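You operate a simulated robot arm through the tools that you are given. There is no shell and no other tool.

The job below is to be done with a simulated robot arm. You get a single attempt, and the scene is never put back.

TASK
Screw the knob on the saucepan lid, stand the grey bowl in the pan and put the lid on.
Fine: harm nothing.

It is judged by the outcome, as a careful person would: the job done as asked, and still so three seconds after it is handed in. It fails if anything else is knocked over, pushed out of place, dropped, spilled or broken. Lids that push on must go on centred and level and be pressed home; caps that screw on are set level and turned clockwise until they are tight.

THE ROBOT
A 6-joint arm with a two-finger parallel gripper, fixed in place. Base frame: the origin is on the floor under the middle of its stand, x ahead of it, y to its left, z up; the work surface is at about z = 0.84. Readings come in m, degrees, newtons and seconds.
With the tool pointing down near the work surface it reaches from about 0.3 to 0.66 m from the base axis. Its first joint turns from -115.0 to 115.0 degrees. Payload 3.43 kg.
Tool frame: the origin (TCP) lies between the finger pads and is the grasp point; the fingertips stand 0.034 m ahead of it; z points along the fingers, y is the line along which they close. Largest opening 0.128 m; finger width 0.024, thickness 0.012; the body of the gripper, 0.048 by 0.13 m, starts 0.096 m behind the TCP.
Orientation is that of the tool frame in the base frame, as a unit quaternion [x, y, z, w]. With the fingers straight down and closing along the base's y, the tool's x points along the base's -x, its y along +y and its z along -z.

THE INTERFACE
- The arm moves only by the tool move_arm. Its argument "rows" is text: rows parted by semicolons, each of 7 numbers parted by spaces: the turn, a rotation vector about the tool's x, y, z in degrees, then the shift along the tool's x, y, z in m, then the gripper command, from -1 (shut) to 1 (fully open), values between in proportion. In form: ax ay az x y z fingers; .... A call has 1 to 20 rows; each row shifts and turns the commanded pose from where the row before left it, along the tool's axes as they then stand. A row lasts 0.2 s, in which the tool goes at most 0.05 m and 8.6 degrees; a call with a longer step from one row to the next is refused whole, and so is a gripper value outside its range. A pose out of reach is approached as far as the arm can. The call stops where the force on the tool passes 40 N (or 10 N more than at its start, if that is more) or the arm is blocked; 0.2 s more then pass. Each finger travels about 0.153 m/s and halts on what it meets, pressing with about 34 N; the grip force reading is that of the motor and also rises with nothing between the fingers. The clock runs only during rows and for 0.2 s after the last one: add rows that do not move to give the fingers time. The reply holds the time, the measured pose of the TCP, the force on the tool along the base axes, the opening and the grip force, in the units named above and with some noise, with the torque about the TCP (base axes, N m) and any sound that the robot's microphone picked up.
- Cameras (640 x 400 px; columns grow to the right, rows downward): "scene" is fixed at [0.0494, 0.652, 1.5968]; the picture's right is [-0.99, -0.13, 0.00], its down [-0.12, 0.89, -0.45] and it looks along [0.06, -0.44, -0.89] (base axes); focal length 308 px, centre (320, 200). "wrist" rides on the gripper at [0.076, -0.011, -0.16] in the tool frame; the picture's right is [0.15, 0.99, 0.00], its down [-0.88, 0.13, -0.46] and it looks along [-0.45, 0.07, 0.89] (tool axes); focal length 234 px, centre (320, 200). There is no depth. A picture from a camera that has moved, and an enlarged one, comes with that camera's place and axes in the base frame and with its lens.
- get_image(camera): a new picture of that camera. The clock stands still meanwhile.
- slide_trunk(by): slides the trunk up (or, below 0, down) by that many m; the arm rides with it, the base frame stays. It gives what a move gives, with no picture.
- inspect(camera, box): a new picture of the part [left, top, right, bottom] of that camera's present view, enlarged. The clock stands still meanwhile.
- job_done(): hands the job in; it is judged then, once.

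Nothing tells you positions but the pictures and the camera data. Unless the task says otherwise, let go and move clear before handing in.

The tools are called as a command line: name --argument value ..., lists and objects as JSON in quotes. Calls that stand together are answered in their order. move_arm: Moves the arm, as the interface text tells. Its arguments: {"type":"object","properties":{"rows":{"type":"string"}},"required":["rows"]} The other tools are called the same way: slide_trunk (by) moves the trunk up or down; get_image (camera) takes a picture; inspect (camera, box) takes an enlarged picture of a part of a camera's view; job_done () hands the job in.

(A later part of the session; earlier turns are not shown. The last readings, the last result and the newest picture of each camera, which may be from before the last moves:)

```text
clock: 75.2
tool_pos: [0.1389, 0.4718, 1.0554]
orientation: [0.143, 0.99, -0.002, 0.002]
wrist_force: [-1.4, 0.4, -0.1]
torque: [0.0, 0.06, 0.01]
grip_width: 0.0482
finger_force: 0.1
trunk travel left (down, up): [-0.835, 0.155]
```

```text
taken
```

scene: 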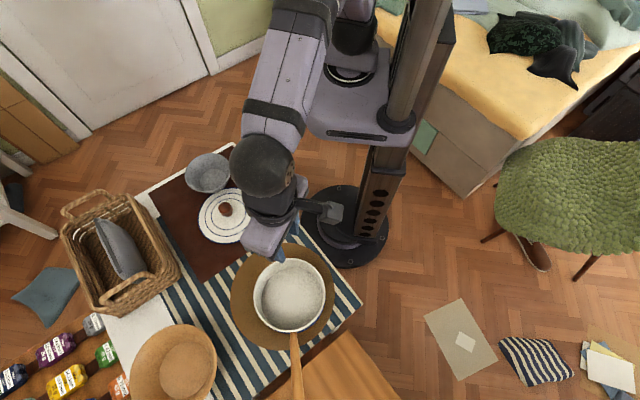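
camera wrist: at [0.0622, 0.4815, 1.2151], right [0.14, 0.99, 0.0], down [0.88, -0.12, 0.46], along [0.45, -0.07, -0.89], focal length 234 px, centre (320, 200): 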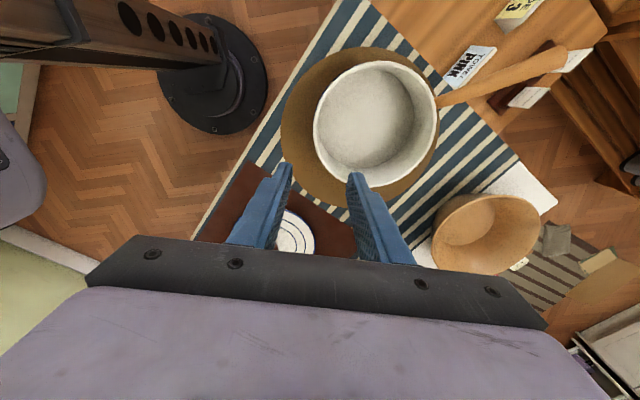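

inspect --camera "wrist" --box '[280, 40, 460, 200]'

inspect --camera "scene" --box '[220, 240, 350, 350]'

```text
2.50 times, centred on (370, 120) of wrist
camera zoom: at [0.0622, 0.4815, 1.2151], right [0.14, 0.99, 0.0], down [0.88, -0.12, 0.46], along [0.45, -0.07, -0.89], focal length 585 px, centre (195, 400)
```

zoom: 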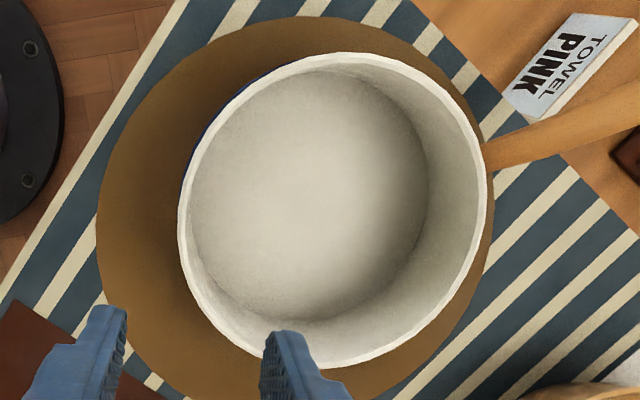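

```text
3.64 times, centred on (285, 295) of scene
camera zoom: at [0.0494, 0.652, 1.5968], right [-0.99, -0.13, 0.0], down [-0.12, 0.89, -0.45], along [0.06, -0.44, -0.89], focal length 1120 px, centre (447, -146)
```

zoom: 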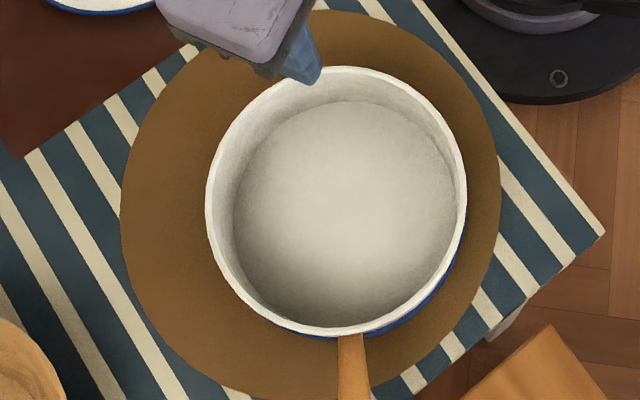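

inspect --camera "scene" --box '[180, 145, 240, 200]'

inspect --camera "scene" --box '[185, 170, 235, 200]'

```text
7.27 times, centred on (210, 172) of scene
camera zoom: at [0.0494, 0.652, 1.5968], right [-0.99, -0.13, 0.0], down [-0.12, 0.89, -0.45], along [0.06, -0.44, -0.89], focal length 2240 px, centre (1120, 400)
```

zoom: 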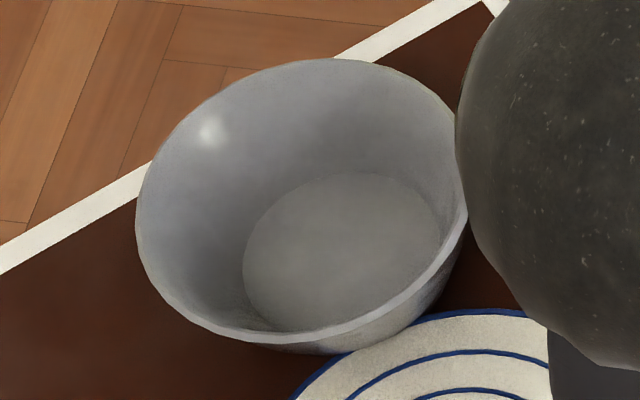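

```text
12.80 times, centred on (210, 185) of scene
camera zoom: at [0.0494, 0.652, 1.5968], right [-0.99, -0.13, 0.0], down [-0.12, 0.89, -0.45], along [0.06, -0.44, -0.89], focal length 3942 px, centre (1728, 392)
```

zoom: 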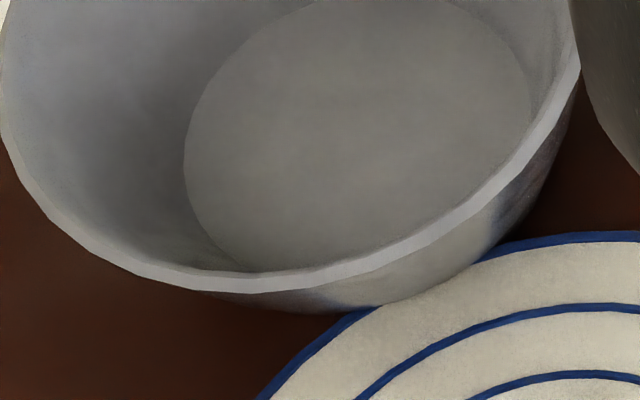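

The pan is about 15 cm inside and 6 cm deep; the bowl (12 cm rim, ~7.6 cm floor, flared walls) leaves little room for an outside finger. I'll try to hold the bowl from the inside by spreading the fingers, testing with a tiny lift first. Moving back above the bowl.

move_arm --rows "0 0 0 -0.0347 -0.0145 0 -0.4; 0 0 0 -0.0347 -0.0145 0 -0.4; 0 0 0 -0.0347 -0.0145 0 -0.4; 0 0 0 -0.0347 -0.0145 0 -0.4; 0 0 0 -0.0347 -0.0145 0 -0.4; 0 0 0 -0.0347 -0.0145 0 -0.4; 0 0 0 -0.0347 -0.0145 0 -0.4; 0 0 0 -0.0347 -0.0146 0 -0.4; 0 0 0 -0.0349 -0.0146 0 -0.4; 0 0 8.2 0 0 0 -0.4; 0 0 8.2 0 0 0 -0.4; 0 0 8.2 0 0 0 -0.4; 0 0 8.2 0 0 0 -0.4; 0 0 8.2 0 0 0 -0.4; 0 0 0 0 0 0 -0.4; 0 0 0 0 0 0 -0.4"

get_image --camera "wrist"

inspect --camera "wrist" --box '[220, 80, 420, 230]'

```text
clock: 78.6
tool_pos: [0.403, 0.2562, 1.0587]
orientation: [0.481, 0.877, -0.001, 0.002]
wrist_force: [0.9, -0.5, 0.3]
torque: [-0.01, -0.01, 0.0]
grip_width: 0.0382
finger_force: 0.0
trunk travel left (down, up): [-0.835, 0.155]
```

```text
taken
camera wrist: at [0.3525, 0.3147, 1.2179], right [0.75, 0.66, 0.0], down [0.58, -0.67, 0.46], along [0.3, -0.35, -0.89], focal length 234 px, centre (320, 200)
```

wrist: 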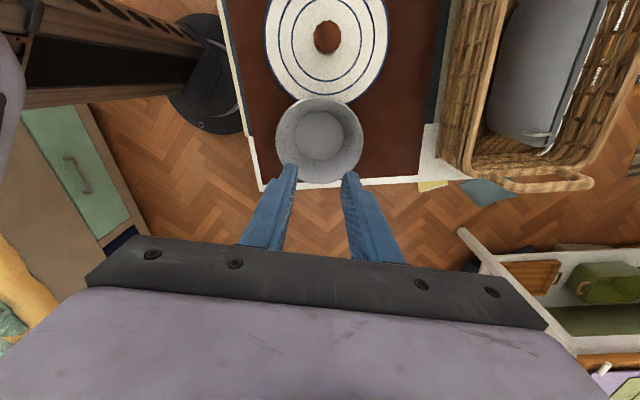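

```text
2.67 times, centred on (320, 155) of wrist
camera zoom: at [0.3525, 0.3147, 1.2179], right [0.75, 0.66, 0.0], down [0.58, -0.67, 0.46], along [0.3, -0.35, -0.89], focal length 624 px, centre (320, 320)
```

zoom: 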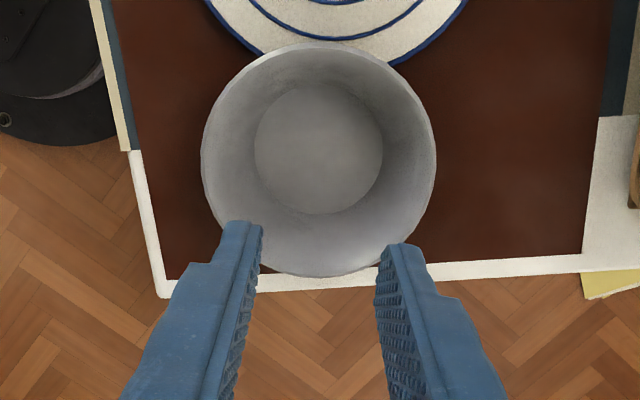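

The TCP is within 1 mm of the bowl's centre. I'll descend with fingers nearly closed into the bowl, stopping about 1 cm above its floor.

move_arm --rows "0 0 0 -0.001 -0.0009 0.03 -0.4; 0 0 0 0 0 0.04 -0.4; 0 0 0 0 0 0.04 -0.4; 0 0 0 0 0 0.02 -0.4; 0 0 0 0 0 0.015 -0.4; 0 0 0 0 0 0.015 -0.4; 0 0 0 0 0 0 -0.4; 0 0 0 0 0 0 -0.4"

inspect --camera "wrist" --box '[220, 80, 420, 230]'

inspect --camera "scene" --box '[160, 130, 260, 210]'

```text
clock: 80.4
tool_pos: [0.4039, 0.257, 0.8978]
orientation: [0.479, 0.878, -0.001, 0.001]
wrist_force: [0.4, -1.0, 0.2]
torque: [-0.01, 0.0, 0.03]
grip_width: 0.0383
finger_force: 0.0
trunk travel left (down, up): [-0.835, 0.155]
```

```text
2.67 times, centred on (320, 155) of wrist
camera zoom: at [0.3519, 0.3141, 1.0575], right [0.75, 0.66, 0.0], down [0.58, -0.67, 0.46], along [0.3, -0.35, -0.89], focal length 624 px, centre (320, 320)
```

zoom: 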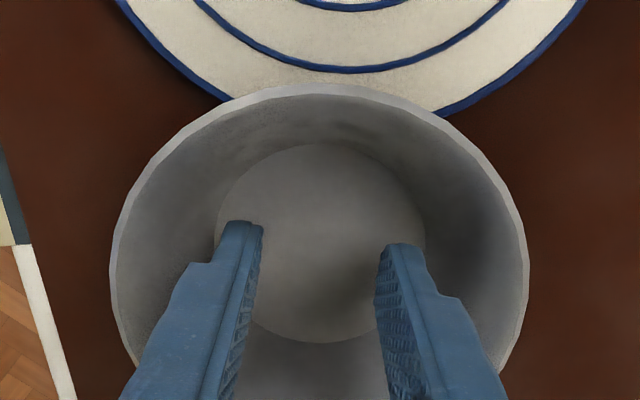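

```text
5.00 times, centred on (210, 170) of scene
camera zoom: at [0.0494, 0.652, 1.5968], right [-0.99, -0.13, 0.0], down [-0.12, 0.89, -0.45], along [0.06, -0.44, -0.89], focal length 1540 px, centre (870, 350)
```

zoom: 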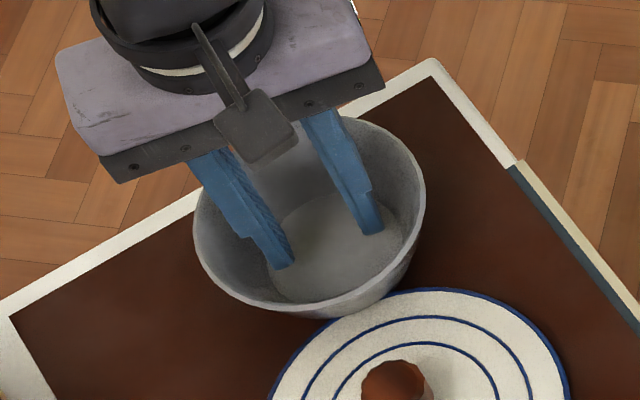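

The fingers are inside the bowl without touching. I'll go 4 mm lower and spread them gently against the walls.

move_arm --rows "0 0 0 0 0 0.004 -0.35; 0 0 0 0 0 0 -0.25; 0 0 0 0 0 0 -0.18; 0 0 0 0 0 0 -0.12; 0 0 0 0 0 0 -0.07; 0 0 0 0 0 0 -0.03; 0 0 0 0 0 0 0; 0 0 0 0 0 0 0.03; 0 0 0 0 0 0 0.06; 0 0 0 0 0 0 0.1; 0 0 0 0 0 0 0.1"

inspect --camera "wrist" --box '[220, 80, 420, 230]'

```text
clock: 82.8
tool_pos: [0.4028, 0.2564, 0.8951]
orientation: [0.48, 0.878, 0.0, 0.002]
wrist_force: [0.9, 0.2, 2.8]
torque: [-0.02, 0.06, -0.12]
grip_width: 0.0603
finger_force: 0.1
trunk travel left (down, up): [-0.835, 0.155]
```

```text
2.67 times, centred on (320, 155) of wrist
camera zoom: at [0.3523, 0.3136, 1.0544], right [0.75, 0.66, 0.0], down [0.58, -0.67, 0.46], along [0.3, -0.35, -0.89], focal length 624 px, centre (320, 320)
```

zoom: 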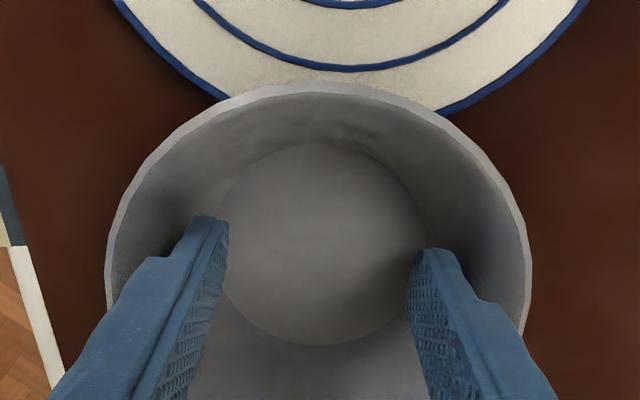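

The fingers stopped at 60 mm against the walls. Now a tiny test lift of 3 mm.

move_arm --rows "0 0 0 0 0 0 0.2; 0 0 0 0 0 -0.001 0.2; 0 0 0 0 0 -0.001 0.2; 0 0 0 0 0 -0.001 0.2; 0 0 0 0 0 0 0.2; 0 0 0 0 0 0 0.2"

inspect --camera "wrist" --box '[220, 80, 420, 230]'

```text
clock: 84.2
tool_pos: [0.4042, 0.2548, 0.8964]
orientation: [0.479, 0.878, -0.001, 0.001]
wrist_force: [0.2, -1.1, -2.6]
torque: [-0.02, 0.04, 0.01]
grip_width: 0.0609
finger_force: 0.1
trunk travel left (down, up): [-0.835, 0.155]
```

```text
2.67 times, centred on (320, 155) of wrist
camera zoom: at [0.3526, 0.313, 1.0566], right [0.75, 0.66, 0.0], down [0.58, -0.67, 0.46], along [0.3, -0.35, -0.89], focal length 624 px, centre (320, 320)
```

zoom: 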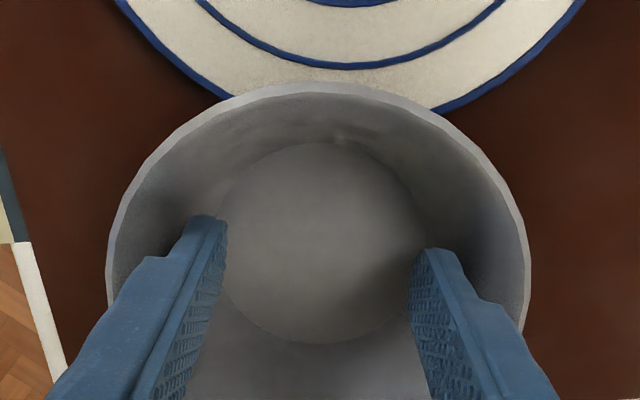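

A load of about −2.6 N appears. I'll lift 5 mm more and see if the bowl really rises with the fingers.

move_arm --rows "0 0 0 0 0 -0.001 0.2; 0 0 0 0 0 -0.001 0.2; 0 0 0 0 0 -0.001 0.2; 0 0 0 0 0 -0.001 0.2; 0 0 0 0 0 -0.001 0.2; 0 0 0 0 0 0 0.2; 0 0 0 0 0 0 0.2"

inspect --camera "wrist" --box '[220, 80, 420, 230]'

inspect --camera "scene" --box '[160, 130, 260, 210]'

```text
clock: 85.8
tool_pos: [0.4038, 0.2569, 0.9027]
orientation: [0.479, 0.878, -0.001, 0.002]
wrist_force: [-0.2, 0.3, -3.2]
torque: [0.0, 0.0, 0.01]
grip_width: 0.0617
finger_force: 0.1
trunk travel left (down, up): [-0.835, 0.155]
```

```text
2.67 times, centred on (320, 155) of wrist
camera zoom: at [0.3532, 0.3131, 1.0621], right [0.75, 0.66, 0.0], down [0.58, -0.67, 0.46], along [0.3, -0.35, -0.89], focal length 624 px, centre (320, 320)
```

zoom: 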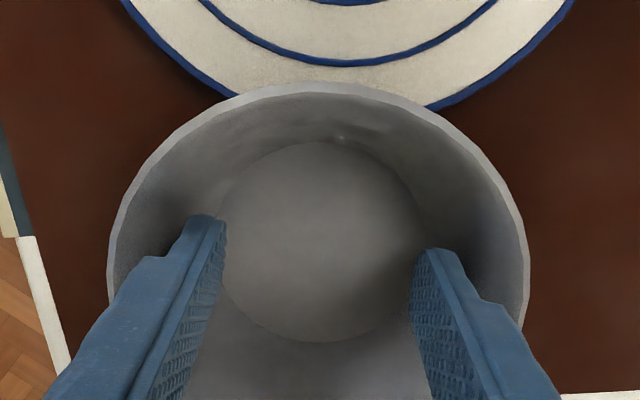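

```text
5.00 times, centred on (210, 170) of scene
camera zoom: at [0.0494, 0.652, 1.5968], right [-0.99, -0.13, 0.0], down [-0.12, 0.89, -0.45], along [0.06, -0.44, -0.89], focal length 1540 px, centre (870, 350)
```

zoom: 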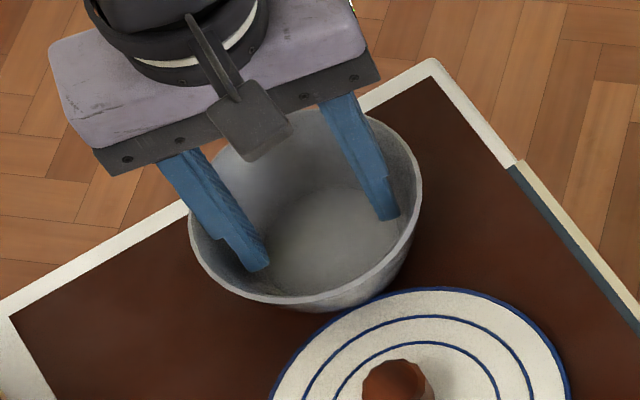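

The bowl rises with the fingers, level. I'll lift to a safe height while turning the wrist, then carry it to the pan.

move_arm --rows "0 0 -3 0 0 -0.008 0.2; 0 0 -6 0 0 -0.014 0.2; 0 0 -6 0 0 -0.016 0.2; 0 0 -6 0 0 -0.016 0.2; 0 0 -6 0 0 -0.016 0.2; 0 0 -6 0 0 -0.014 0.2; 0 0 -5 0 0 -0.01 0.2; 0 0 -2 0 0 -0.004 0.2"

inspect --camera "wrist" --box '[220, 80, 420, 230]'

```text
clock: 87.6
tool_pos: [0.4033, 0.2566, 1.0004]
orientation: [0.15, 0.989, -0.002, 0.001]
wrist_force: [0.0, 0.0, -2.5]
torque: [0.04, 0.04, -0.01]
grip_width: 0.0624
finger_force: 0.2
trunk travel left (down, up): [-0.835, 0.155]
```

```text
2.67 times, centred on (320, 155) of wrist
camera zoom: at [0.327, 0.2676, 1.1602], right [0.15, 0.99, 0.0], down [0.88, -0.14, 0.46], along [0.45, -0.07, -0.89], focal length 624 px, centre (320, 320)
```

zoom: 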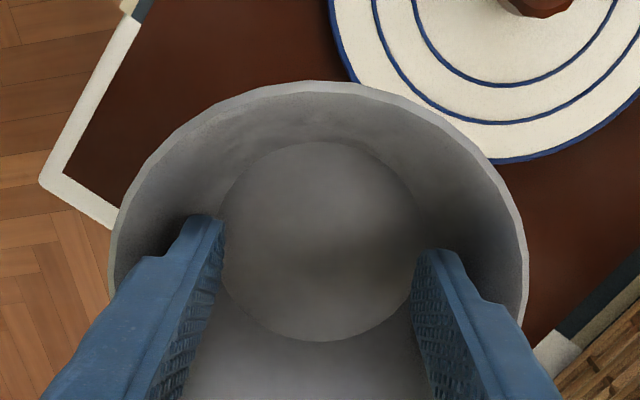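

The bowl is held steady at z ≈ 1.0. I carry it over to above the pan's centre.

move_arm --rows "0 0 0 0.0147 0.0079 0 0.2; 0 0 0 0.0293 0.0157 0 0.2; 0 0 0 0.0293 0.0157 0 0.2; 0 0 0 0.0293 0.0157 0 0.2; 0 0 0 0.0293 0.0157 0 0.2; 0 0 0 0.0293 0.0157 0 0.2; 0 0 0 0.0293 0.0157 0 0.2; 0 0 0 0.0293 0.0157 0 0.2; 0 0 0 0.0293 0.0157 0 0.2; 0 0 0 0.0293 0.0157 0 0.2; 0 0 0 0.0293 0.0157 0 0.2; 0 0 0 0.0293 0.0157 0 0.2; 0 0 0 0.0147 0.0079 0 0.2; 0 0 0 0 0 0 0.2"

get_image --camera "wrist"

inspect --camera "wrist" --box '[200, 60, 440, 230]'

inspect --camera "scene" --box '[200, 200, 360, 350]'

```text
clock: 90.6
tool_pos: [0.1235, 0.5414, 1.0]
orientation: [0.152, 0.988, -0.002, 0.001]
wrist_force: [0.8, -0.6, -3.8]
torque: [0.0, 0.0, 0.02]
grip_width: 0.0633
finger_force: 0.1
trunk travel left (down, up): [-0.835, 0.155]
```

```text
taken
camera wrist: at [0.0468, 0.5531, 1.1595], right [0.16, 0.99, 0.0], down [0.88, -0.14, 0.46], along [0.45, -0.07, -0.89], focal length 234 px, centre (320, 200)
```

wrist: 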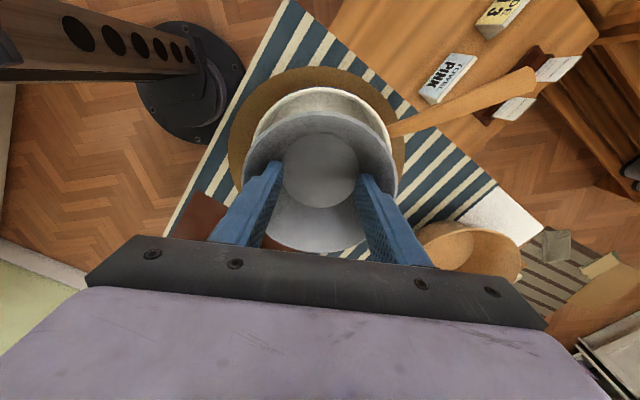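

```text
2.35 times, centred on (320, 145) of wrist
camera zoom: at [0.0468, 0.5531, 1.1595], right [0.16, 0.99, 0.0], down [0.88, -0.14, 0.46], along [0.45, -0.07, -0.89], focal length 551 px, centre (320, 329)
```

zoom: 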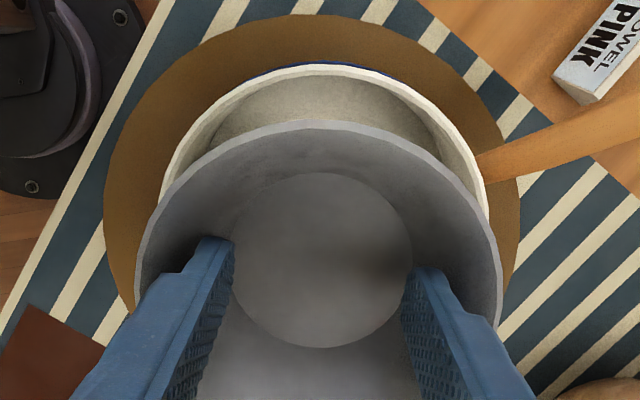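

```text
2.67 times, centred on (280, 275) of scene
camera zoom: at [0.0494, 0.652, 1.5968], right [-0.99, -0.13, 0.0], down [-0.12, 0.89, -0.45], along [0.06, -0.44, -0.89], focal length 821 px, centre (427, 0)
```

zoom: 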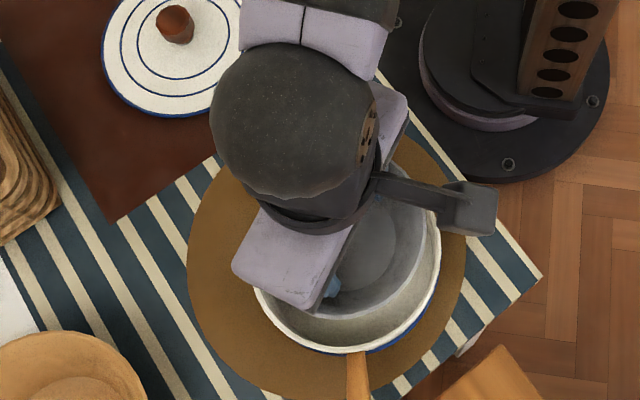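

The bowl hangs above the pan; the pan's centre is about 4 mm further in +x. I'll correct, then lower part way and check.

move_arm --rows "0 0 0 -0.0038 0.0012 0.005 0.2; 0 0 0 0 0 0.012 0.2; 0 0 0 0 0 0.015 0.2; 0 0 0 0 0 0.015 0.2; 0 0 0 0 0 0.01 0.2; 0 0 0 0 0 0 0.2"

inspect --camera "wrist" --box '[200, 60, 440, 230]'

inspect --camera "scene" --box '[240, 230, 350, 340]'

```text
clock: 92.0
tool_pos: [0.1279, 0.5391, 0.9416]
orientation: [0.15, 0.989, -0.002, 0.002]
wrist_force: [-0.1, 0.5, -3.0]
torque: [-0.03, 0.02, -0.01]
grip_width: 0.0642
finger_force: 0.1
trunk travel left (down, up): [-0.835, 0.155]
```

```text
2.35 times, centred on (320, 145) of wrist
camera zoom: at [0.0513, 0.5513, 1.101], right [0.16, 0.99, 0.0], down [0.88, -0.14, 0.46], along [0.45, -0.07, -0.89], focal length 551 px, centre (320, 329)
```

zoom: 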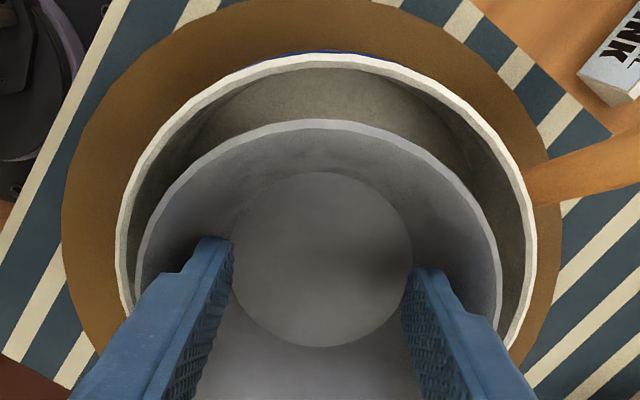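

```text
3.64 times, centred on (295, 285) of scene
camera zoom: at [0.0494, 0.652, 1.5968], right [-0.99, -0.13, 0.0], down [-0.12, 0.89, -0.45], along [0.06, -0.44, -0.89], focal length 1120 px, centre (411, -109)
```

zoom: 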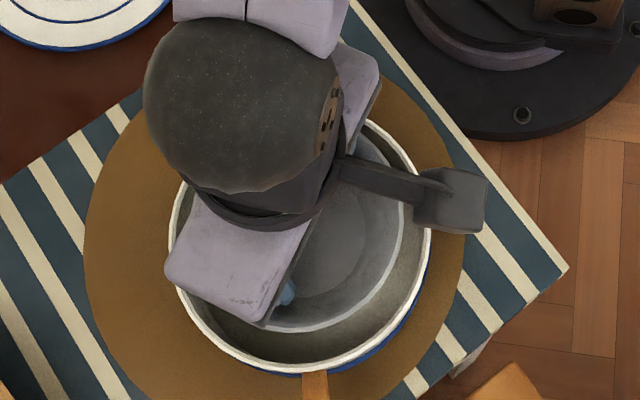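

Bowl's base is inside the pan, nearly centred. I continue down in small steps until it stands on the pan floor.

move_arm --rows "0 0 0 -0.001 0.0015 0.01 0.2; 0 0 0 -0.001 0.0015 0.01 0.2; 0 0 0 0 0 0.006 0.2; 0 0 0 0 0 0.003 0.2; 0 0 0 0 0 0.002 0.2; 0 0 0 0 0 0 0.2"

```text
clock: 93.4
tool_pos: [0.1304, 0.5419, 0.9104]
orientation: [0.15, 0.989, -0.001, 0.001]
wrist_force: [-0.4, 0.8, -2.6]
torque: [0.06, 0.01, -0.02]
grip_width: 0.0646
finger_force: 0.1
trunk travel left (down, up): [-0.835, 0.155]
```

move_arm --rows "0 0 0 0 0 0.0015 0.2; 0 0 0 0 0 0.0015 0.2; 0 0 0 0 0 0 0.2"

inspect --camera "wrist" --box '[200, 60, 440, 230]'

```text
clock: 94.2
tool_pos: [0.1298, 0.5429, 0.9073]
orientation: [0.151, 0.989, -0.002, 0.001]
wrist_force: [0.0, 0.0, -2.2]
torque: [-0.02, -0.01, 0.01]
grip_width: 0.0646
finger_force: 0.1
trunk travel left (down, up): [-0.835, 0.155]
```

```text
2.35 times, centred on (320, 145) of wrist
camera zoom: at [0.0542, 0.5544, 1.0667], right [0.16, 0.99, 0.0], down [0.88, -0.14, 0.46], along [0.45, -0.07, -0.89], focal length 551 px, centre (320, 329)
```

zoom: 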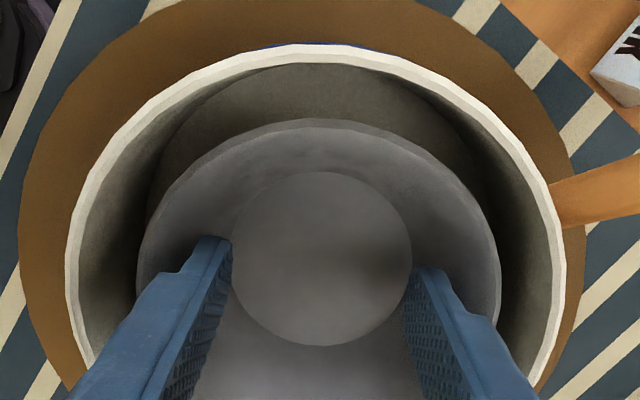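

move_arm --rows "0 0 0 0 0 0.001 0.2; 0 0 0 0 0 0.001 0.2; 0 0 0 0 0 0.001 0.2; 0 0 0 0 0 0 0.2"

```text
clock: 95.2
tool_pos: [0.1308, 0.5426, 0.9054]
orientation: [0.15, 0.989, -0.001, 0.001]
wrist_force: [-2.1, -0.4, 11.0]
torque: [-0.47, 0.22, -0.07]
grip_width: 0.0647
finger_force: 0.0
trunk travel left (down, up): [-0.835, 0.155]
```

The bowl touches the pan floor (11 N, slightly on one edge). I ease up half a millimetre and release by bringing the fingers together slowly.

move_arm --rows "0 0 0 0 0 -0.0006 0.2; 0 0 0 0 0 0 0.1; 0 0 0 0 0 0 0.02; 0 0 0 0 0 0 -0.02; 0 0 0 0 0 0 -0.06; 0 0 0 0 0 0 -0.12; 0 0 0 0 0 0 -0.2; 0 0 0 0 0 0 -0.3; 0 0 0 0 0 0 -0.3"

inspect --camera "wrist" --box '[200, 60, 440, 230]'

inspect --camera "scene" --box '[240, 230, 350, 340]'

```text
clock: 97.2
tool_pos: [0.1319, 0.5422, 0.9062]
orientation: [0.15, 0.989, -0.001, 0.002]
wrist_force: [0.6, -0.5, -0.2]
torque: [-0.03, -0.01, 0.03]
grip_width: 0.0448
finger_force: 0.1
trunk travel left (down, up): [-0.835, 0.155]
```

```text
2.35 times, centred on (320, 145) of wrist
camera zoom: at [0.055, 0.5538, 1.065], right [0.16, 0.99, 0.0], down [0.88, -0.14, 0.46], along [0.45, -0.07, -0.89], focal length 551 px, centre (320, 329)
```

zoom: 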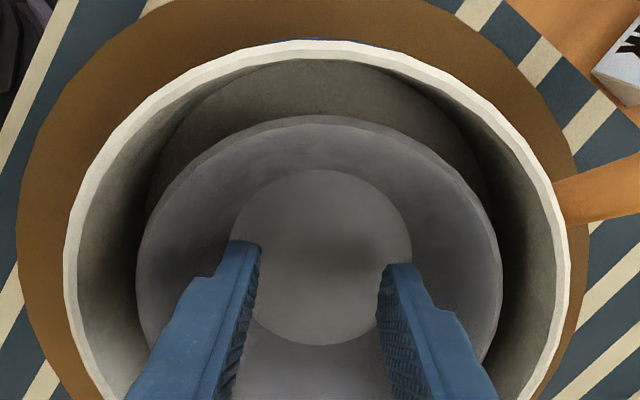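

```text
3.64 times, centred on (295, 285) of scene
camera zoom: at [0.0494, 0.652, 1.5968], right [-0.99, -0.13, 0.0], down [-0.12, 0.89, -0.45], along [0.06, -0.44, -0.89], focal length 1120 px, centre (411, -109)
```

zoom: 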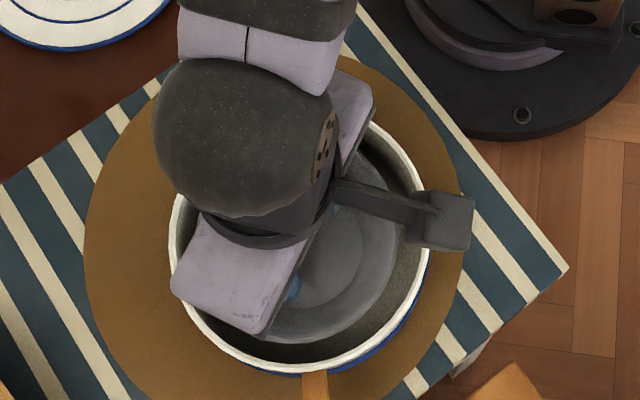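

The bowl stands in the pan, level and clear of the rim. I'll withdraw straight up and go to the lid's knob.

move_arm --rows "0 0 0 0 0 -0.01 -0.3; 0 0 0 0 0 -0.03 -0.3; 0 0 0 0 0 -0.04 -0.3; 0 0 0 0 0 -0.04 -0.3; 0 0 0 0 0 -0.03 -0.22; 0 0 0 -0.0308 -0.0149 0 -0.22; 0 0 0 -0.0308 -0.0149 0 -0.22; 0 0 0 -0.0308 -0.0149 0 -0.22; 0 0 0 -0.0308 -0.0149 0 -0.22; 0 0 0 -0.0308 -0.0149 0 -0.22; 0 0 0 -0.0308 -0.0149 0 -0.22; 0 0 0 -0.0308 -0.0149 0 -0.22; 0 0 0 -0.0308 -0.0149 0 -0.22; 0 0 0 0 0 0 -0.22; 0 0 0 0 0 0 -0.22"

get_image --camera "scene"

inspect --camera "wrist" --box '[220, 60, 420, 220]'

inspect --camera "scene" --box '[240, 240, 350, 350]'

```text
clock: 100.4
tool_pos: [0.3312, 0.3572, 1.0562]
orientation: [0.15, 0.989, -0.001, 0.002]
wrist_force: [-0.3, 0.1, 0.4]
torque: [0.03, 0.01, -0.02]
grip_width: 0.0499
finger_force: 0.0
trunk travel left (down, up): [-0.835, 0.155]
```

```text
taken
```

scene: 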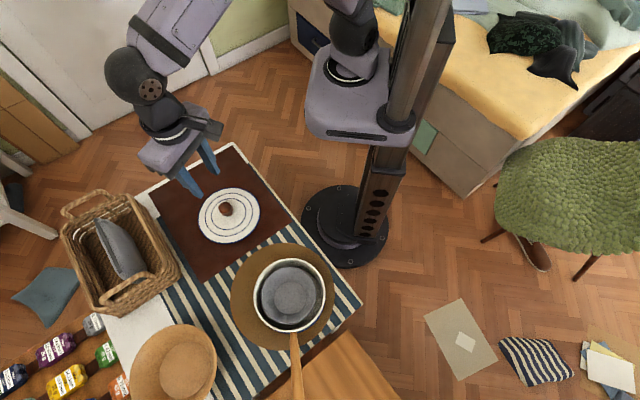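

```text
2.50 times, centred on (320, 140) of wrist
camera zoom: at [0.2537, 0.3693, 1.2168], right [0.16, 0.99, 0.0], down [0.88, -0.14, 0.46], along [0.45, -0.07, -0.89], focal length 585 px, centre (320, 350)
```

zoom: 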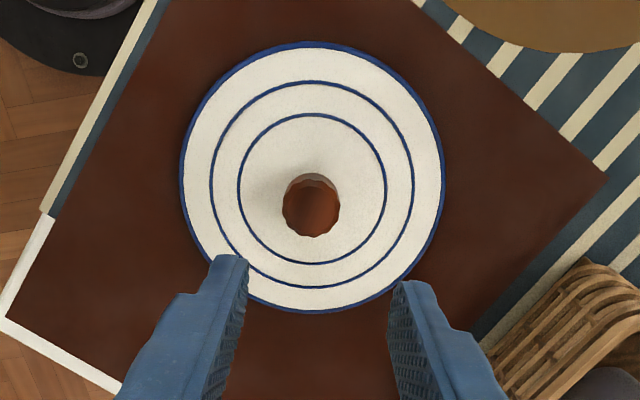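

```text
3.64 times, centred on (295, 295) of scene
camera zoom: at [0.0494, 0.652, 1.5968], right [-0.99, -0.13, 0.0], down [-0.12, 0.89, -0.45], along [0.06, -0.44, -0.89], focal length 1120 px, centre (411, -146)
```

zoom: 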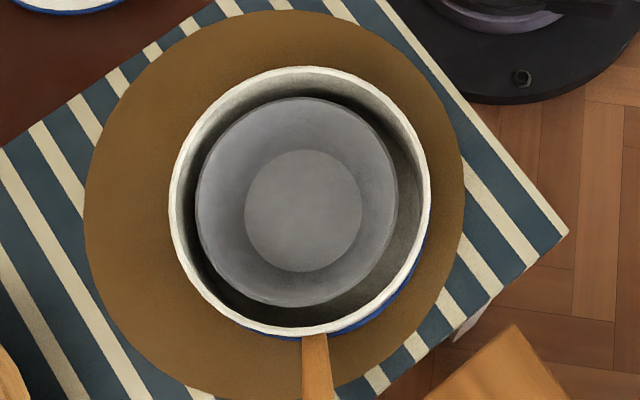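

The bowl stands well inside the pan below its rim. The knob is 4 mm off along tool y; I correct and descend over it.

move_arm --rows "0 0 0 -0.0006 -0.0042 0.03 -0.22; 0 0 0 0 0 0.04 -0.22; 0 0 0 0 0 0.03 -0.22; 0 0 0 0 0 0.026 -0.22; 0 0 0 0 0 0 -0.22; 0 0 0 0 0 0 -0.22"

inspect --camera "wrist" --box '[220, 60, 420, 220]'

```text
clock: 101.8
tool_pos: [0.3297, 0.3505, 0.9315]
orientation: [0.151, 0.989, -0.001, 0.001]
wrist_force: [-0.1, 0.3, -0.8]
torque: [0.0, 0.02, 0.02]
grip_width: 0.0499
finger_force: 0.0
trunk travel left (down, up): [-0.835, 0.155]
```

```text
2.50 times, centred on (320, 140) of wrist
camera zoom: at [0.2532, 0.3621, 1.0907], right [0.16, 0.99, 0.0], down [0.88, -0.14, 0.46], along [0.45, -0.07, -0.89], focal length 585 px, centre (320, 350)
```

zoom: 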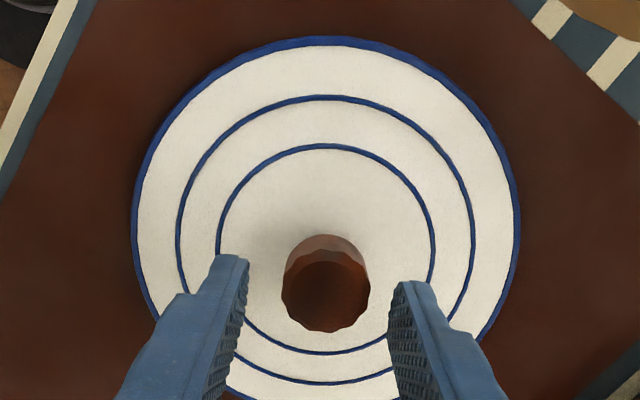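

move_arm --rows "0 0 0 -0.0012 0.003 0.01 -0.22; 0 0 0 0 0 0.01 -0.22; 0 0 0 0 0 0.008 -0.22; 0 0 0 0 0 0.004 -0.22; 0 0 0 0 0 0 -0.22; 0 0 0 0 0 0 -0.22"

inspect --camera "wrist" --box '[220, 60, 420, 220]'

```text
clock: 103.2
tool_pos: [0.3329, 0.3525, 0.898]
orientation: [0.15, 0.989, -0.001, 0.002]
wrist_force: [0.5, -0.5, -0.6]
torque: [-0.02, 0.0, 0.01]
grip_width: 0.0498
finger_force: 0.0
trunk travel left (down, up): [-0.835, 0.155]
```

```text
2.50 times, centred on (320, 140) of wrist
camera zoom: at [0.256, 0.3657, 1.0585], right [0.16, 0.99, 0.0], down [0.88, -0.14, 0.46], along [0.45, -0.07, -0.89], focal length 585 px, centre (320, 350)
```

zoom: 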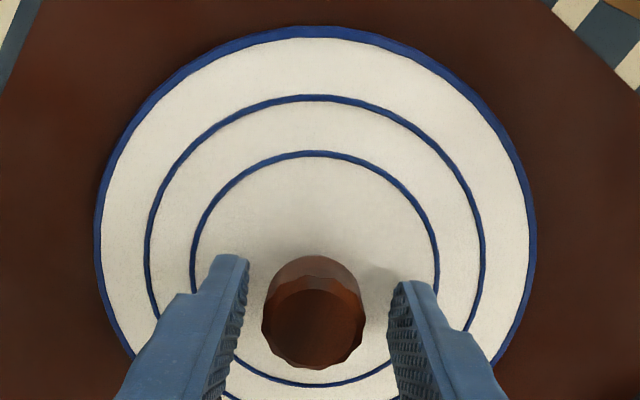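

move_arm --rows "0 0 0 0.001 -0.0014 0 -0.22; 0 0 0 0 0 0 -0.3; 0 0 0 0 0 0 -0.36; 0 0 0 0 0 0 -0.42; 0 0 0 0 0 0 -0.46; 0 0 0 0 0 0 -0.5; 0 0 0 0 0 0 -0.6; 0 0 0 0 0 0 -0.8; 0 0 0 0 0 0 -1; 0 0 0 0 0 0 -1"

inspect --camera "wrist" --box '[220, 60, 420, 220]'

```text
clock: 105.4
tool_pos: [0.3304, 0.3517, 0.8984]
orientation: [0.15, 0.989, -0.001, 0.002]
wrist_force: [0.4, -1.0, 0.3]
torque: [0.01, 0.01, 0.03]
grip_width: 0.0298
finger_force: 34.2
trunk travel left (down, up): [-0.835, 0.155]
```

```text
2.50 times, centred on (320, 140) of wrist
camera zoom: at [0.2544, 0.3646, 1.0585], right [0.16, 0.99, 0.0], down [0.88, -0.14, 0.46], along [0.45, -0.07, -0.89], focal length 585 px, centre (320, 350)
```

zoom: 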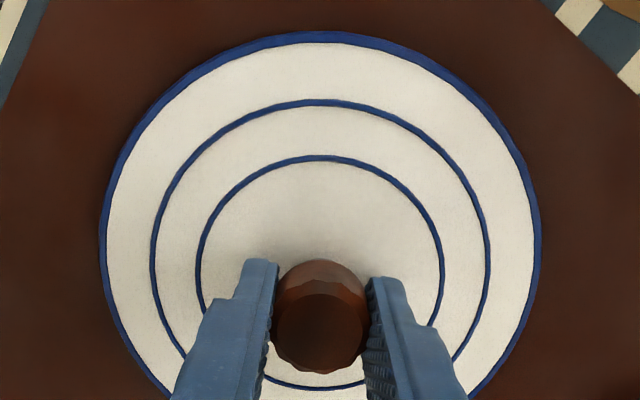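

Knob gripped. I lift the lid slowly and check that it hangs level.

move_arm --rows "0 0 0 0 0 -0.004 -1; 0 0 0 0 0 -0.008 -1; 0 0 0 0 0 -0.015 -1; 0 0 0 0 0 -0.02 -1; 0 0 0 0 0 -0.025 -1; 0 0 0 0 0 -0.02 -1; 0 0 0 0 0 -0.01 -1; 0 0 0 0 0 0 -1"

inspect --camera "wrist" --box '[200, 60, 440, 220]'

inspect --camera "scene" --box '[150, 130, 290, 260]'

```text
clock: 107.2
tool_pos: [0.33, 0.3532, 1.0005]
orientation: [0.15, 0.989, -0.002, 0.001]
wrist_force: [-0.6, 0.8, -4.4]
torque: [0.01, 0.0, -0.01]
grip_width: 0.0298
finger_force: 34.0
trunk travel left (down, up): [-0.835, 0.155]
```

```text
2.50 times, centred on (320, 140) of wrist
camera zoom: at [0.2541, 0.3648, 1.1602], right [0.15, 0.99, 0.0], down [0.88, -0.14, 0.46], along [0.45, -0.07, -0.89], focal length 585 px, centre (320, 350)
```

zoom: 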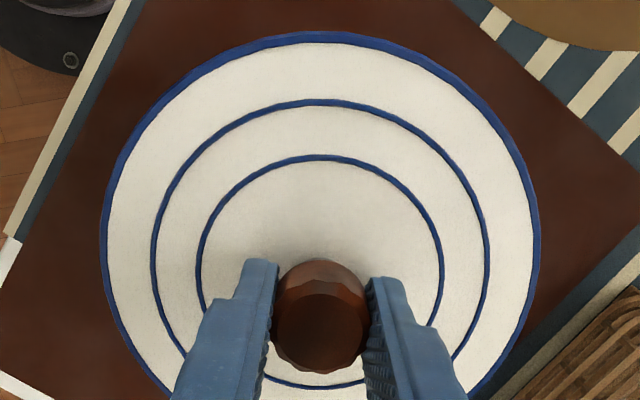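

```text
3.08 times, centred on (220, 195) of scene
camera zoom: at [0.0494, 0.652, 1.5968], right [-0.99, -0.13, 0.0], down [-0.12, 0.89, -0.45], along [0.06, -0.44, -0.89], focal length 948 px, centre (628, 215)
```

zoom: 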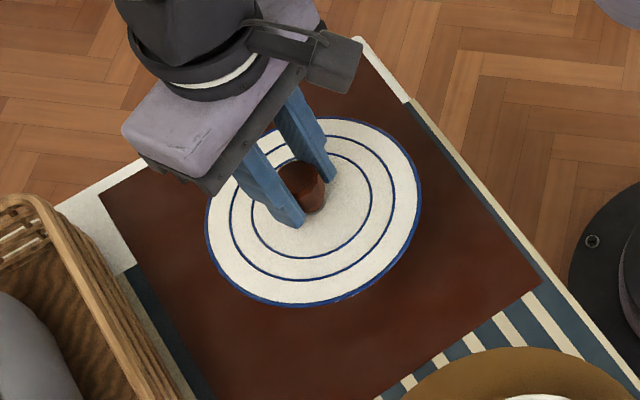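

The lid hangs level from its knob and rises freely. I carry it over to the pan at (0.130, 0.542).

move_arm --rows "0 0 0 0.0123 0.0061 0 -1; 0 0 0 0.0245 0.0121 0 -1; 0 0 0 0.0246 0.0121 0 -1; 0 0 0 0.0246 0.0121 0 -1; 0 0 0 0.0246 0.0121 0 -1; 0 0 0 0.0246 0.0122 0 -1; 0 0 0 0.0246 0.0122 0 -1; 0 0 0 0.0246 0.0122 0 -1; 0 0 0 0.0246 0.0121 0 -1; 0 0 0 0.0245 0.0121 0 -1; 0 0 0 0.0122 0.0061 0 -1; 0 0 0 0 0 0 -1; 0 0 0 0 0 0 -1"

get_image --camera "wrist"

inspect --camera "scene" --box '[220, 210, 360, 350]'

inspect --camera "wrist" --box '[200, 50, 440, 220]'

```text
clock: 110.0
tool_pos: [0.1315, 0.5426, 0.9989]
orientation: [0.151, 0.989, -0.003, 0.002]
wrist_force: [-0.1, 0.1, -3.8]
torque: [0.03, 0.02, 0.03]
grip_width: 0.0301
finger_force: 34.3
trunk travel left (down, up): [-0.835, 0.155]
```

```text
taken
camera wrist: at [0.0554, 0.5541, 1.1593], right [0.16, 0.99, 0.0], down [0.88, -0.14, 0.46], along [0.45, -0.07, -0.89], focal length 234 px, centre (320, 200)
```

wrist: 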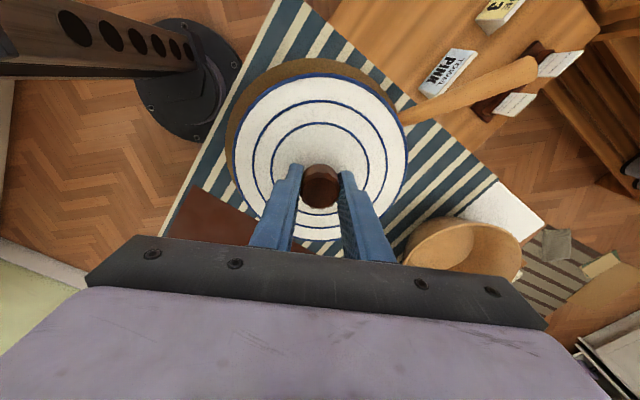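

```text
2.86 times, centred on (290, 280) of scene
camera zoom: at [0.0494, 0.652, 1.5968], right [-0.99, -0.13, 0.0], down [-0.12, 0.89, -0.45], along [0.06, -0.44, -0.89], focal length 880 px, centre (406, -29)
```

zoom: 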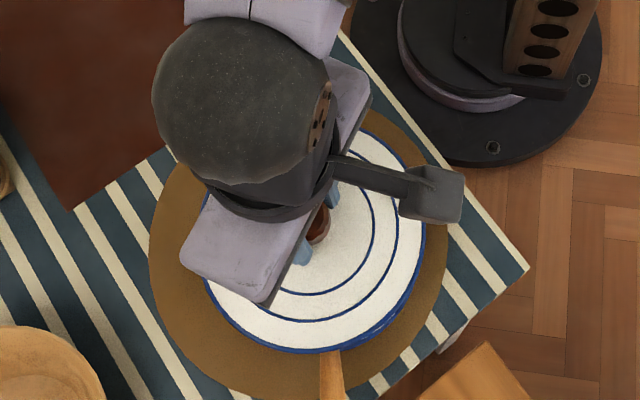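

```text
2.35 times, centred on (320, 135) of wrist
camera zoom: at [0.0554, 0.5541, 1.1593], right [0.16, 0.99, 0.0], down [0.88, -0.14, 0.46], along [0.45, -0.07, -0.89], focal length 551 px, centre (320, 353)
```

zoom: 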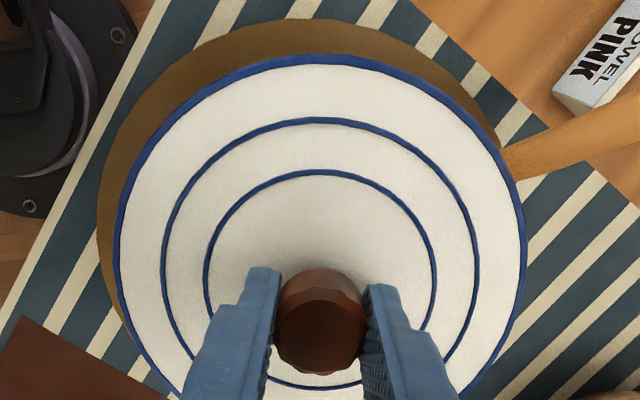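

The lid is over the pan, centred within about 1 mm by my estimate. I lower it in steps watching the force.

move_arm --rows "0 0 0 0.0003 -0.0006 0.008 -1; 0 0 0 0 0 0.008 -1; 0 0 0 0 0 0.006 -1; 0 0 0 0 0 0 -1; 0 0 0 0 0 0 -1"

inspect --camera "scene" --box '[240, 240, 350, 350]'

inspect --camera "wrist" --box '[200, 50, 440, 220]'

```text
clock: 111.2
tool_pos: [0.132, 0.5414, 0.9774]
orientation: [0.151, 0.989, -0.001, 0.001]
wrist_force: [0.1, 0.5, -3.1]
torque: [0.01, -0.02, 0.01]
grip_width: 0.0298
finger_force: 34.0
trunk travel left (down, up): [-0.835, 0.155]
```

```text
3.64 times, centred on (295, 295) of scene
camera zoom: at [0.0494, 0.652, 1.5968], right [-0.99, -0.13, 0.0], down [-0.12, 0.89, -0.45], along [0.06, -0.44, -0.89], focal length 1120 px, centre (411, -146)
```

zoom: 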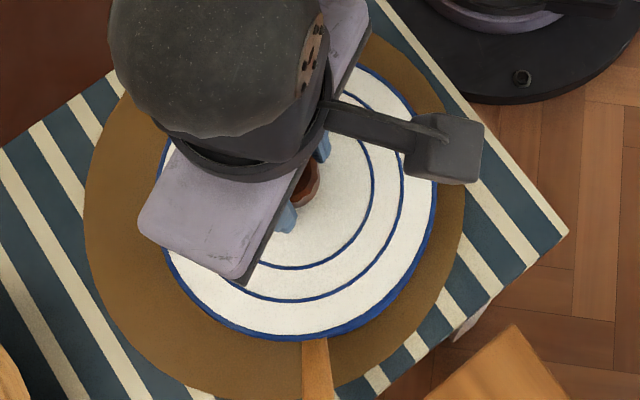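

```text
2.35 times, centred on (320, 135) of wrist
camera zoom: at [0.0548, 0.5529, 1.1368], right [0.16, 0.99, 0.0], down [0.88, -0.14, 0.46], along [0.45, -0.07, -0.89], focal length 551 px, centre (320, 353)
```

zoom: 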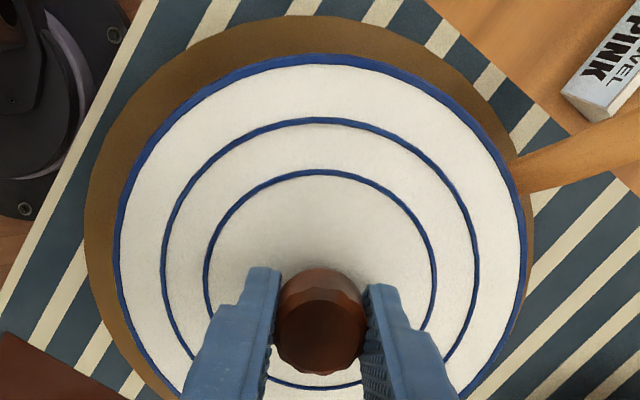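

Scene view shows the lid concentric with the pan. Continuing down in 2–3 mm steps.

move_arm --rows "0 0 0 0 0 0.003 -1; 0 0 0 0 0 0.003 -1; 0 0 0 0 0 0.002 -1; 0 0 0 0 0 0 -1"

```text
clock: 112.2
tool_pos: [0.1319, 0.5415, 0.9697]
orientation: [0.151, 0.988, -0.002, 0.001]
wrist_force: [-0.2, 0.1, -4.1]
torque: [0.01, 0.0, 0.01]
grip_width: 0.03
finger_force: 34.0
trunk travel left (down, up): [-0.835, 0.155]
```

move_arm --rows "0 0 0 0 0 0.0015 -1; 0 0 0 0 0 0.0015 -1; 0 0 0 0 0 0.0015 -1; 0 0 0 0 0 0 -1"

```text
clock: 113.2
tool_pos: [0.1306, 0.5407, 0.9646]
orientation: [0.15, 0.989, -0.002, 0.002]
wrist_force: [0.4, 0.3, -3.3]
torque: [-0.01, -0.01, 0.0]
grip_width: 0.03
finger_force: 33.8
trunk travel left (down, up): [-0.835, 0.155]
```

move_arm --rows "0 0 0 0 0 0.001 -1; 0 0 0 0 0 0.001 -1; 0 0 0 0 0 0.001 -1; 0 0 0 0 0 0 -1"

inspect --camera "scene" --box '[240, 240, 350, 350]'

```text
clock: 114.2
tool_pos: [0.1315, 0.5412, 0.9622]
orientation: [0.15, 0.989, -0.001, 0.001]
wrist_force: [-0.5, 2.1, 0.2]
torque: [0.07, 0.04, 0.01]
grip_width: 0.03
finger_force: 33.8
trunk travel left (down, up): [-0.835, 0.155]
```

```text
3.64 times, centred on (295, 295) of scene
camera zoom: at [0.0494, 0.652, 1.5968], right [-0.99, -0.13, 0.0], down [-0.12, 0.89, -0.45], along [0.06, -0.44, -0.89], focal length 1120 px, centre (411, -146)
```

zoom: 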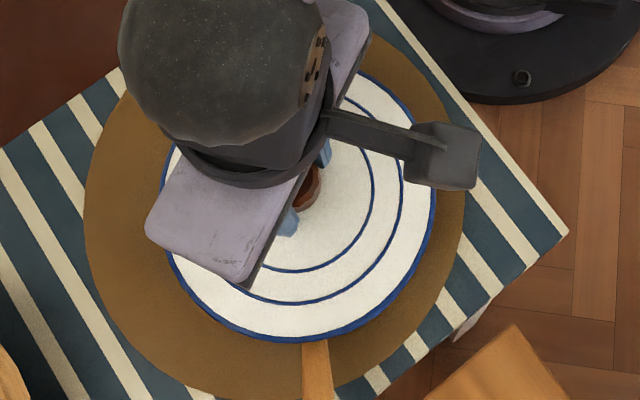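

Contact starts with a light +y push (2 N). I nudge the lid 0.7 mm in +y and lower another millimetre.

move_arm --rows "0 0 0 0.0002 0.0007 0 -1; 0 0 0 0 0 0.0005 -1; 0 0 0 0 0 0.0005 -1; 0 0 0 0 0 0 -1"

```text
clock: 115.2
tool_pos: [0.1312, 0.5424, 0.9617]
orientation: [0.15, 0.989, -0.001, 0.001]
wrist_force: [-1.1, -2.0, 4.1]
torque: [-0.1, 0.0, 0.0]
grip_width: 0.0298
finger_force: 34.1
trunk travel left (down, up): [-0.835, 0.155]
```

The sideways force flipped sign, so the lid is centred to within half a millimetre. I centre it between the two and press down gradually.

move_arm --rows "0 0 0 0.0001 -0.0004 0 -1; 0 0 0 0 0 0.0005 -1; 0 0 0 0 0 0.0005 -1; 0 0 0 0 0 0 -1"

inspect --camera "wrist" --box '[200, 50, 440, 220]'

```text
clock: 116.2
tool_pos: [0.1313, 0.5406, 0.9618]
orientation: [0.151, 0.989, 0.001, 0.002]
wrist_force: [2.2, 1.2, 14.5]
torque: [-0.03, -0.04, -0.01]
grip_width: 0.03
finger_force: 33.9
trunk travel left (down, up): [-0.835, 0.155]
```

```text
2.35 times, centred on (320, 135) of wrist
camera zoom: at [0.0552, 0.5525, 1.1213], right [0.16, 0.99, 0.0], down [0.88, -0.14, 0.46], along [0.45, -0.07, -0.89], focal length 551 px, centre (320, 353)
```

zoom: 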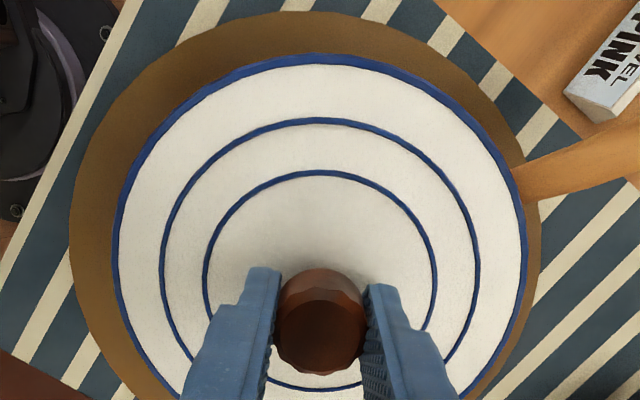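

move_arm --rows "0 0 0 0 0 0.0005 -1; 0 0 0 0 0 0.0005 -1; 0 0 0 0 0 0 -1"

inspect --camera "scene" --box '[250, 270, 350, 340]'

```text
clock: 117.0
tool_pos: [0.1309, 0.541, 0.9623]
orientation: [0.151, 0.989, 0.001, 0.003]
wrist_force: [4.3, 2.5, 23.0]
torque: [-0.01, -0.09, -0.03]
grip_width: 0.0301
finger_force: 34.2
trunk travel left (down, up): [-0.835, 0.155]
```

```text
5.71 times, centred on (300, 305) of scene
camera zoom: at [0.0494, 0.652, 1.5968], right [-0.99, -0.13, 0.0], down [-0.12, 0.89, -0.45], along [0.06, -0.44, -0.89], focal length 1760 px, centre (434, -400)
```

zoom: 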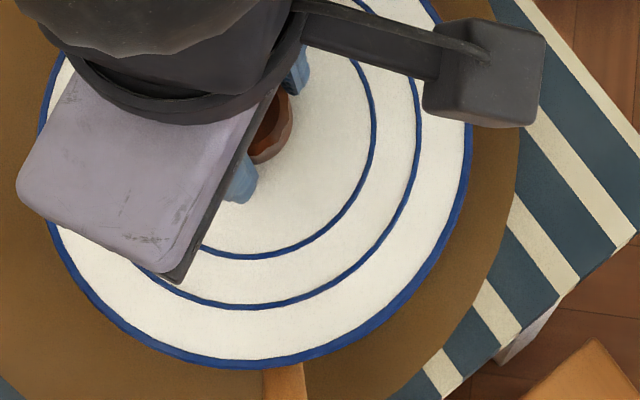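

It hasn't moved yet at 23 N. I'll press harder, staying under 40 N, to see whether the lid goes further down.

move_arm --rows "0 0 0 -0.0002 -0.0003 0.0005 -1; 0 0 0 0 0 0.0005 -1; 0 0 0 0 0 0.0004 -1; 0 0 0 0 0 0 -1"

inspect --camera "wrist" --box '[200, 50, 440, 220]'

```text
clock: 118.0
tool_pos: [0.1312, 0.5427, 0.9608]
orientation: [0.15, 0.989, 0.002, 0.001]
wrist_force: [6.2, 3.8, 26.9]
torque: [0.02, -0.15, 0.01]
grip_width: 0.0297
finger_force: 33.7
trunk travel left (down, up): [-0.835, 0.155]
```

```text
2.35 times, centred on (320, 135) of wrist
camera zoom: at [0.0551, 0.552, 1.1208], right [0.16, 0.99, 0.0], down [0.88, -0.14, 0.46], along [0.45, -0.07, -0.89], focal length 551 px, centre (320, 353)
```

zoom: 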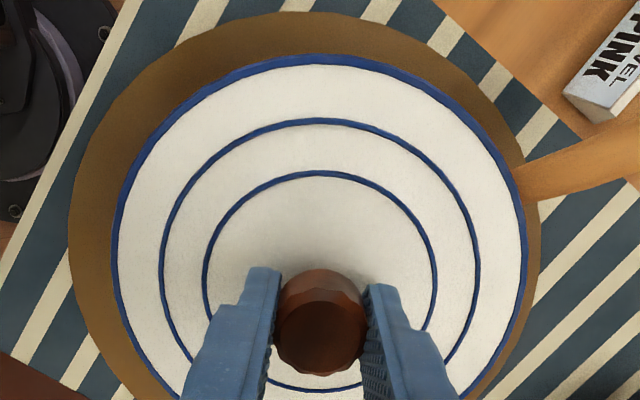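

The lid appears to be seated solidly (no further travel). I ease off, release the knob, rise and look obliquely to verify that it's level and home.

move_arm --rows "0 0 0 0.0002 0.0003 -0.0008 -1; 0 0 0 0 0 -0.0008 -1; 0 0 0 0 0 -0.0006 -1; 0 0 0 0 0 0 -1"

```text
clock: 119.0
tool_pos: [0.1311, 0.5417, 0.9607]
orientation: [0.15, 0.989, 0.001, 0.0]
wrist_force: [5.9, 5.4, 18.1]
torque: [0.16, -0.07, 0.01]
grip_width: 0.03
finger_force: 34.0
trunk travel left (down, up): [-0.835, 0.155]
```

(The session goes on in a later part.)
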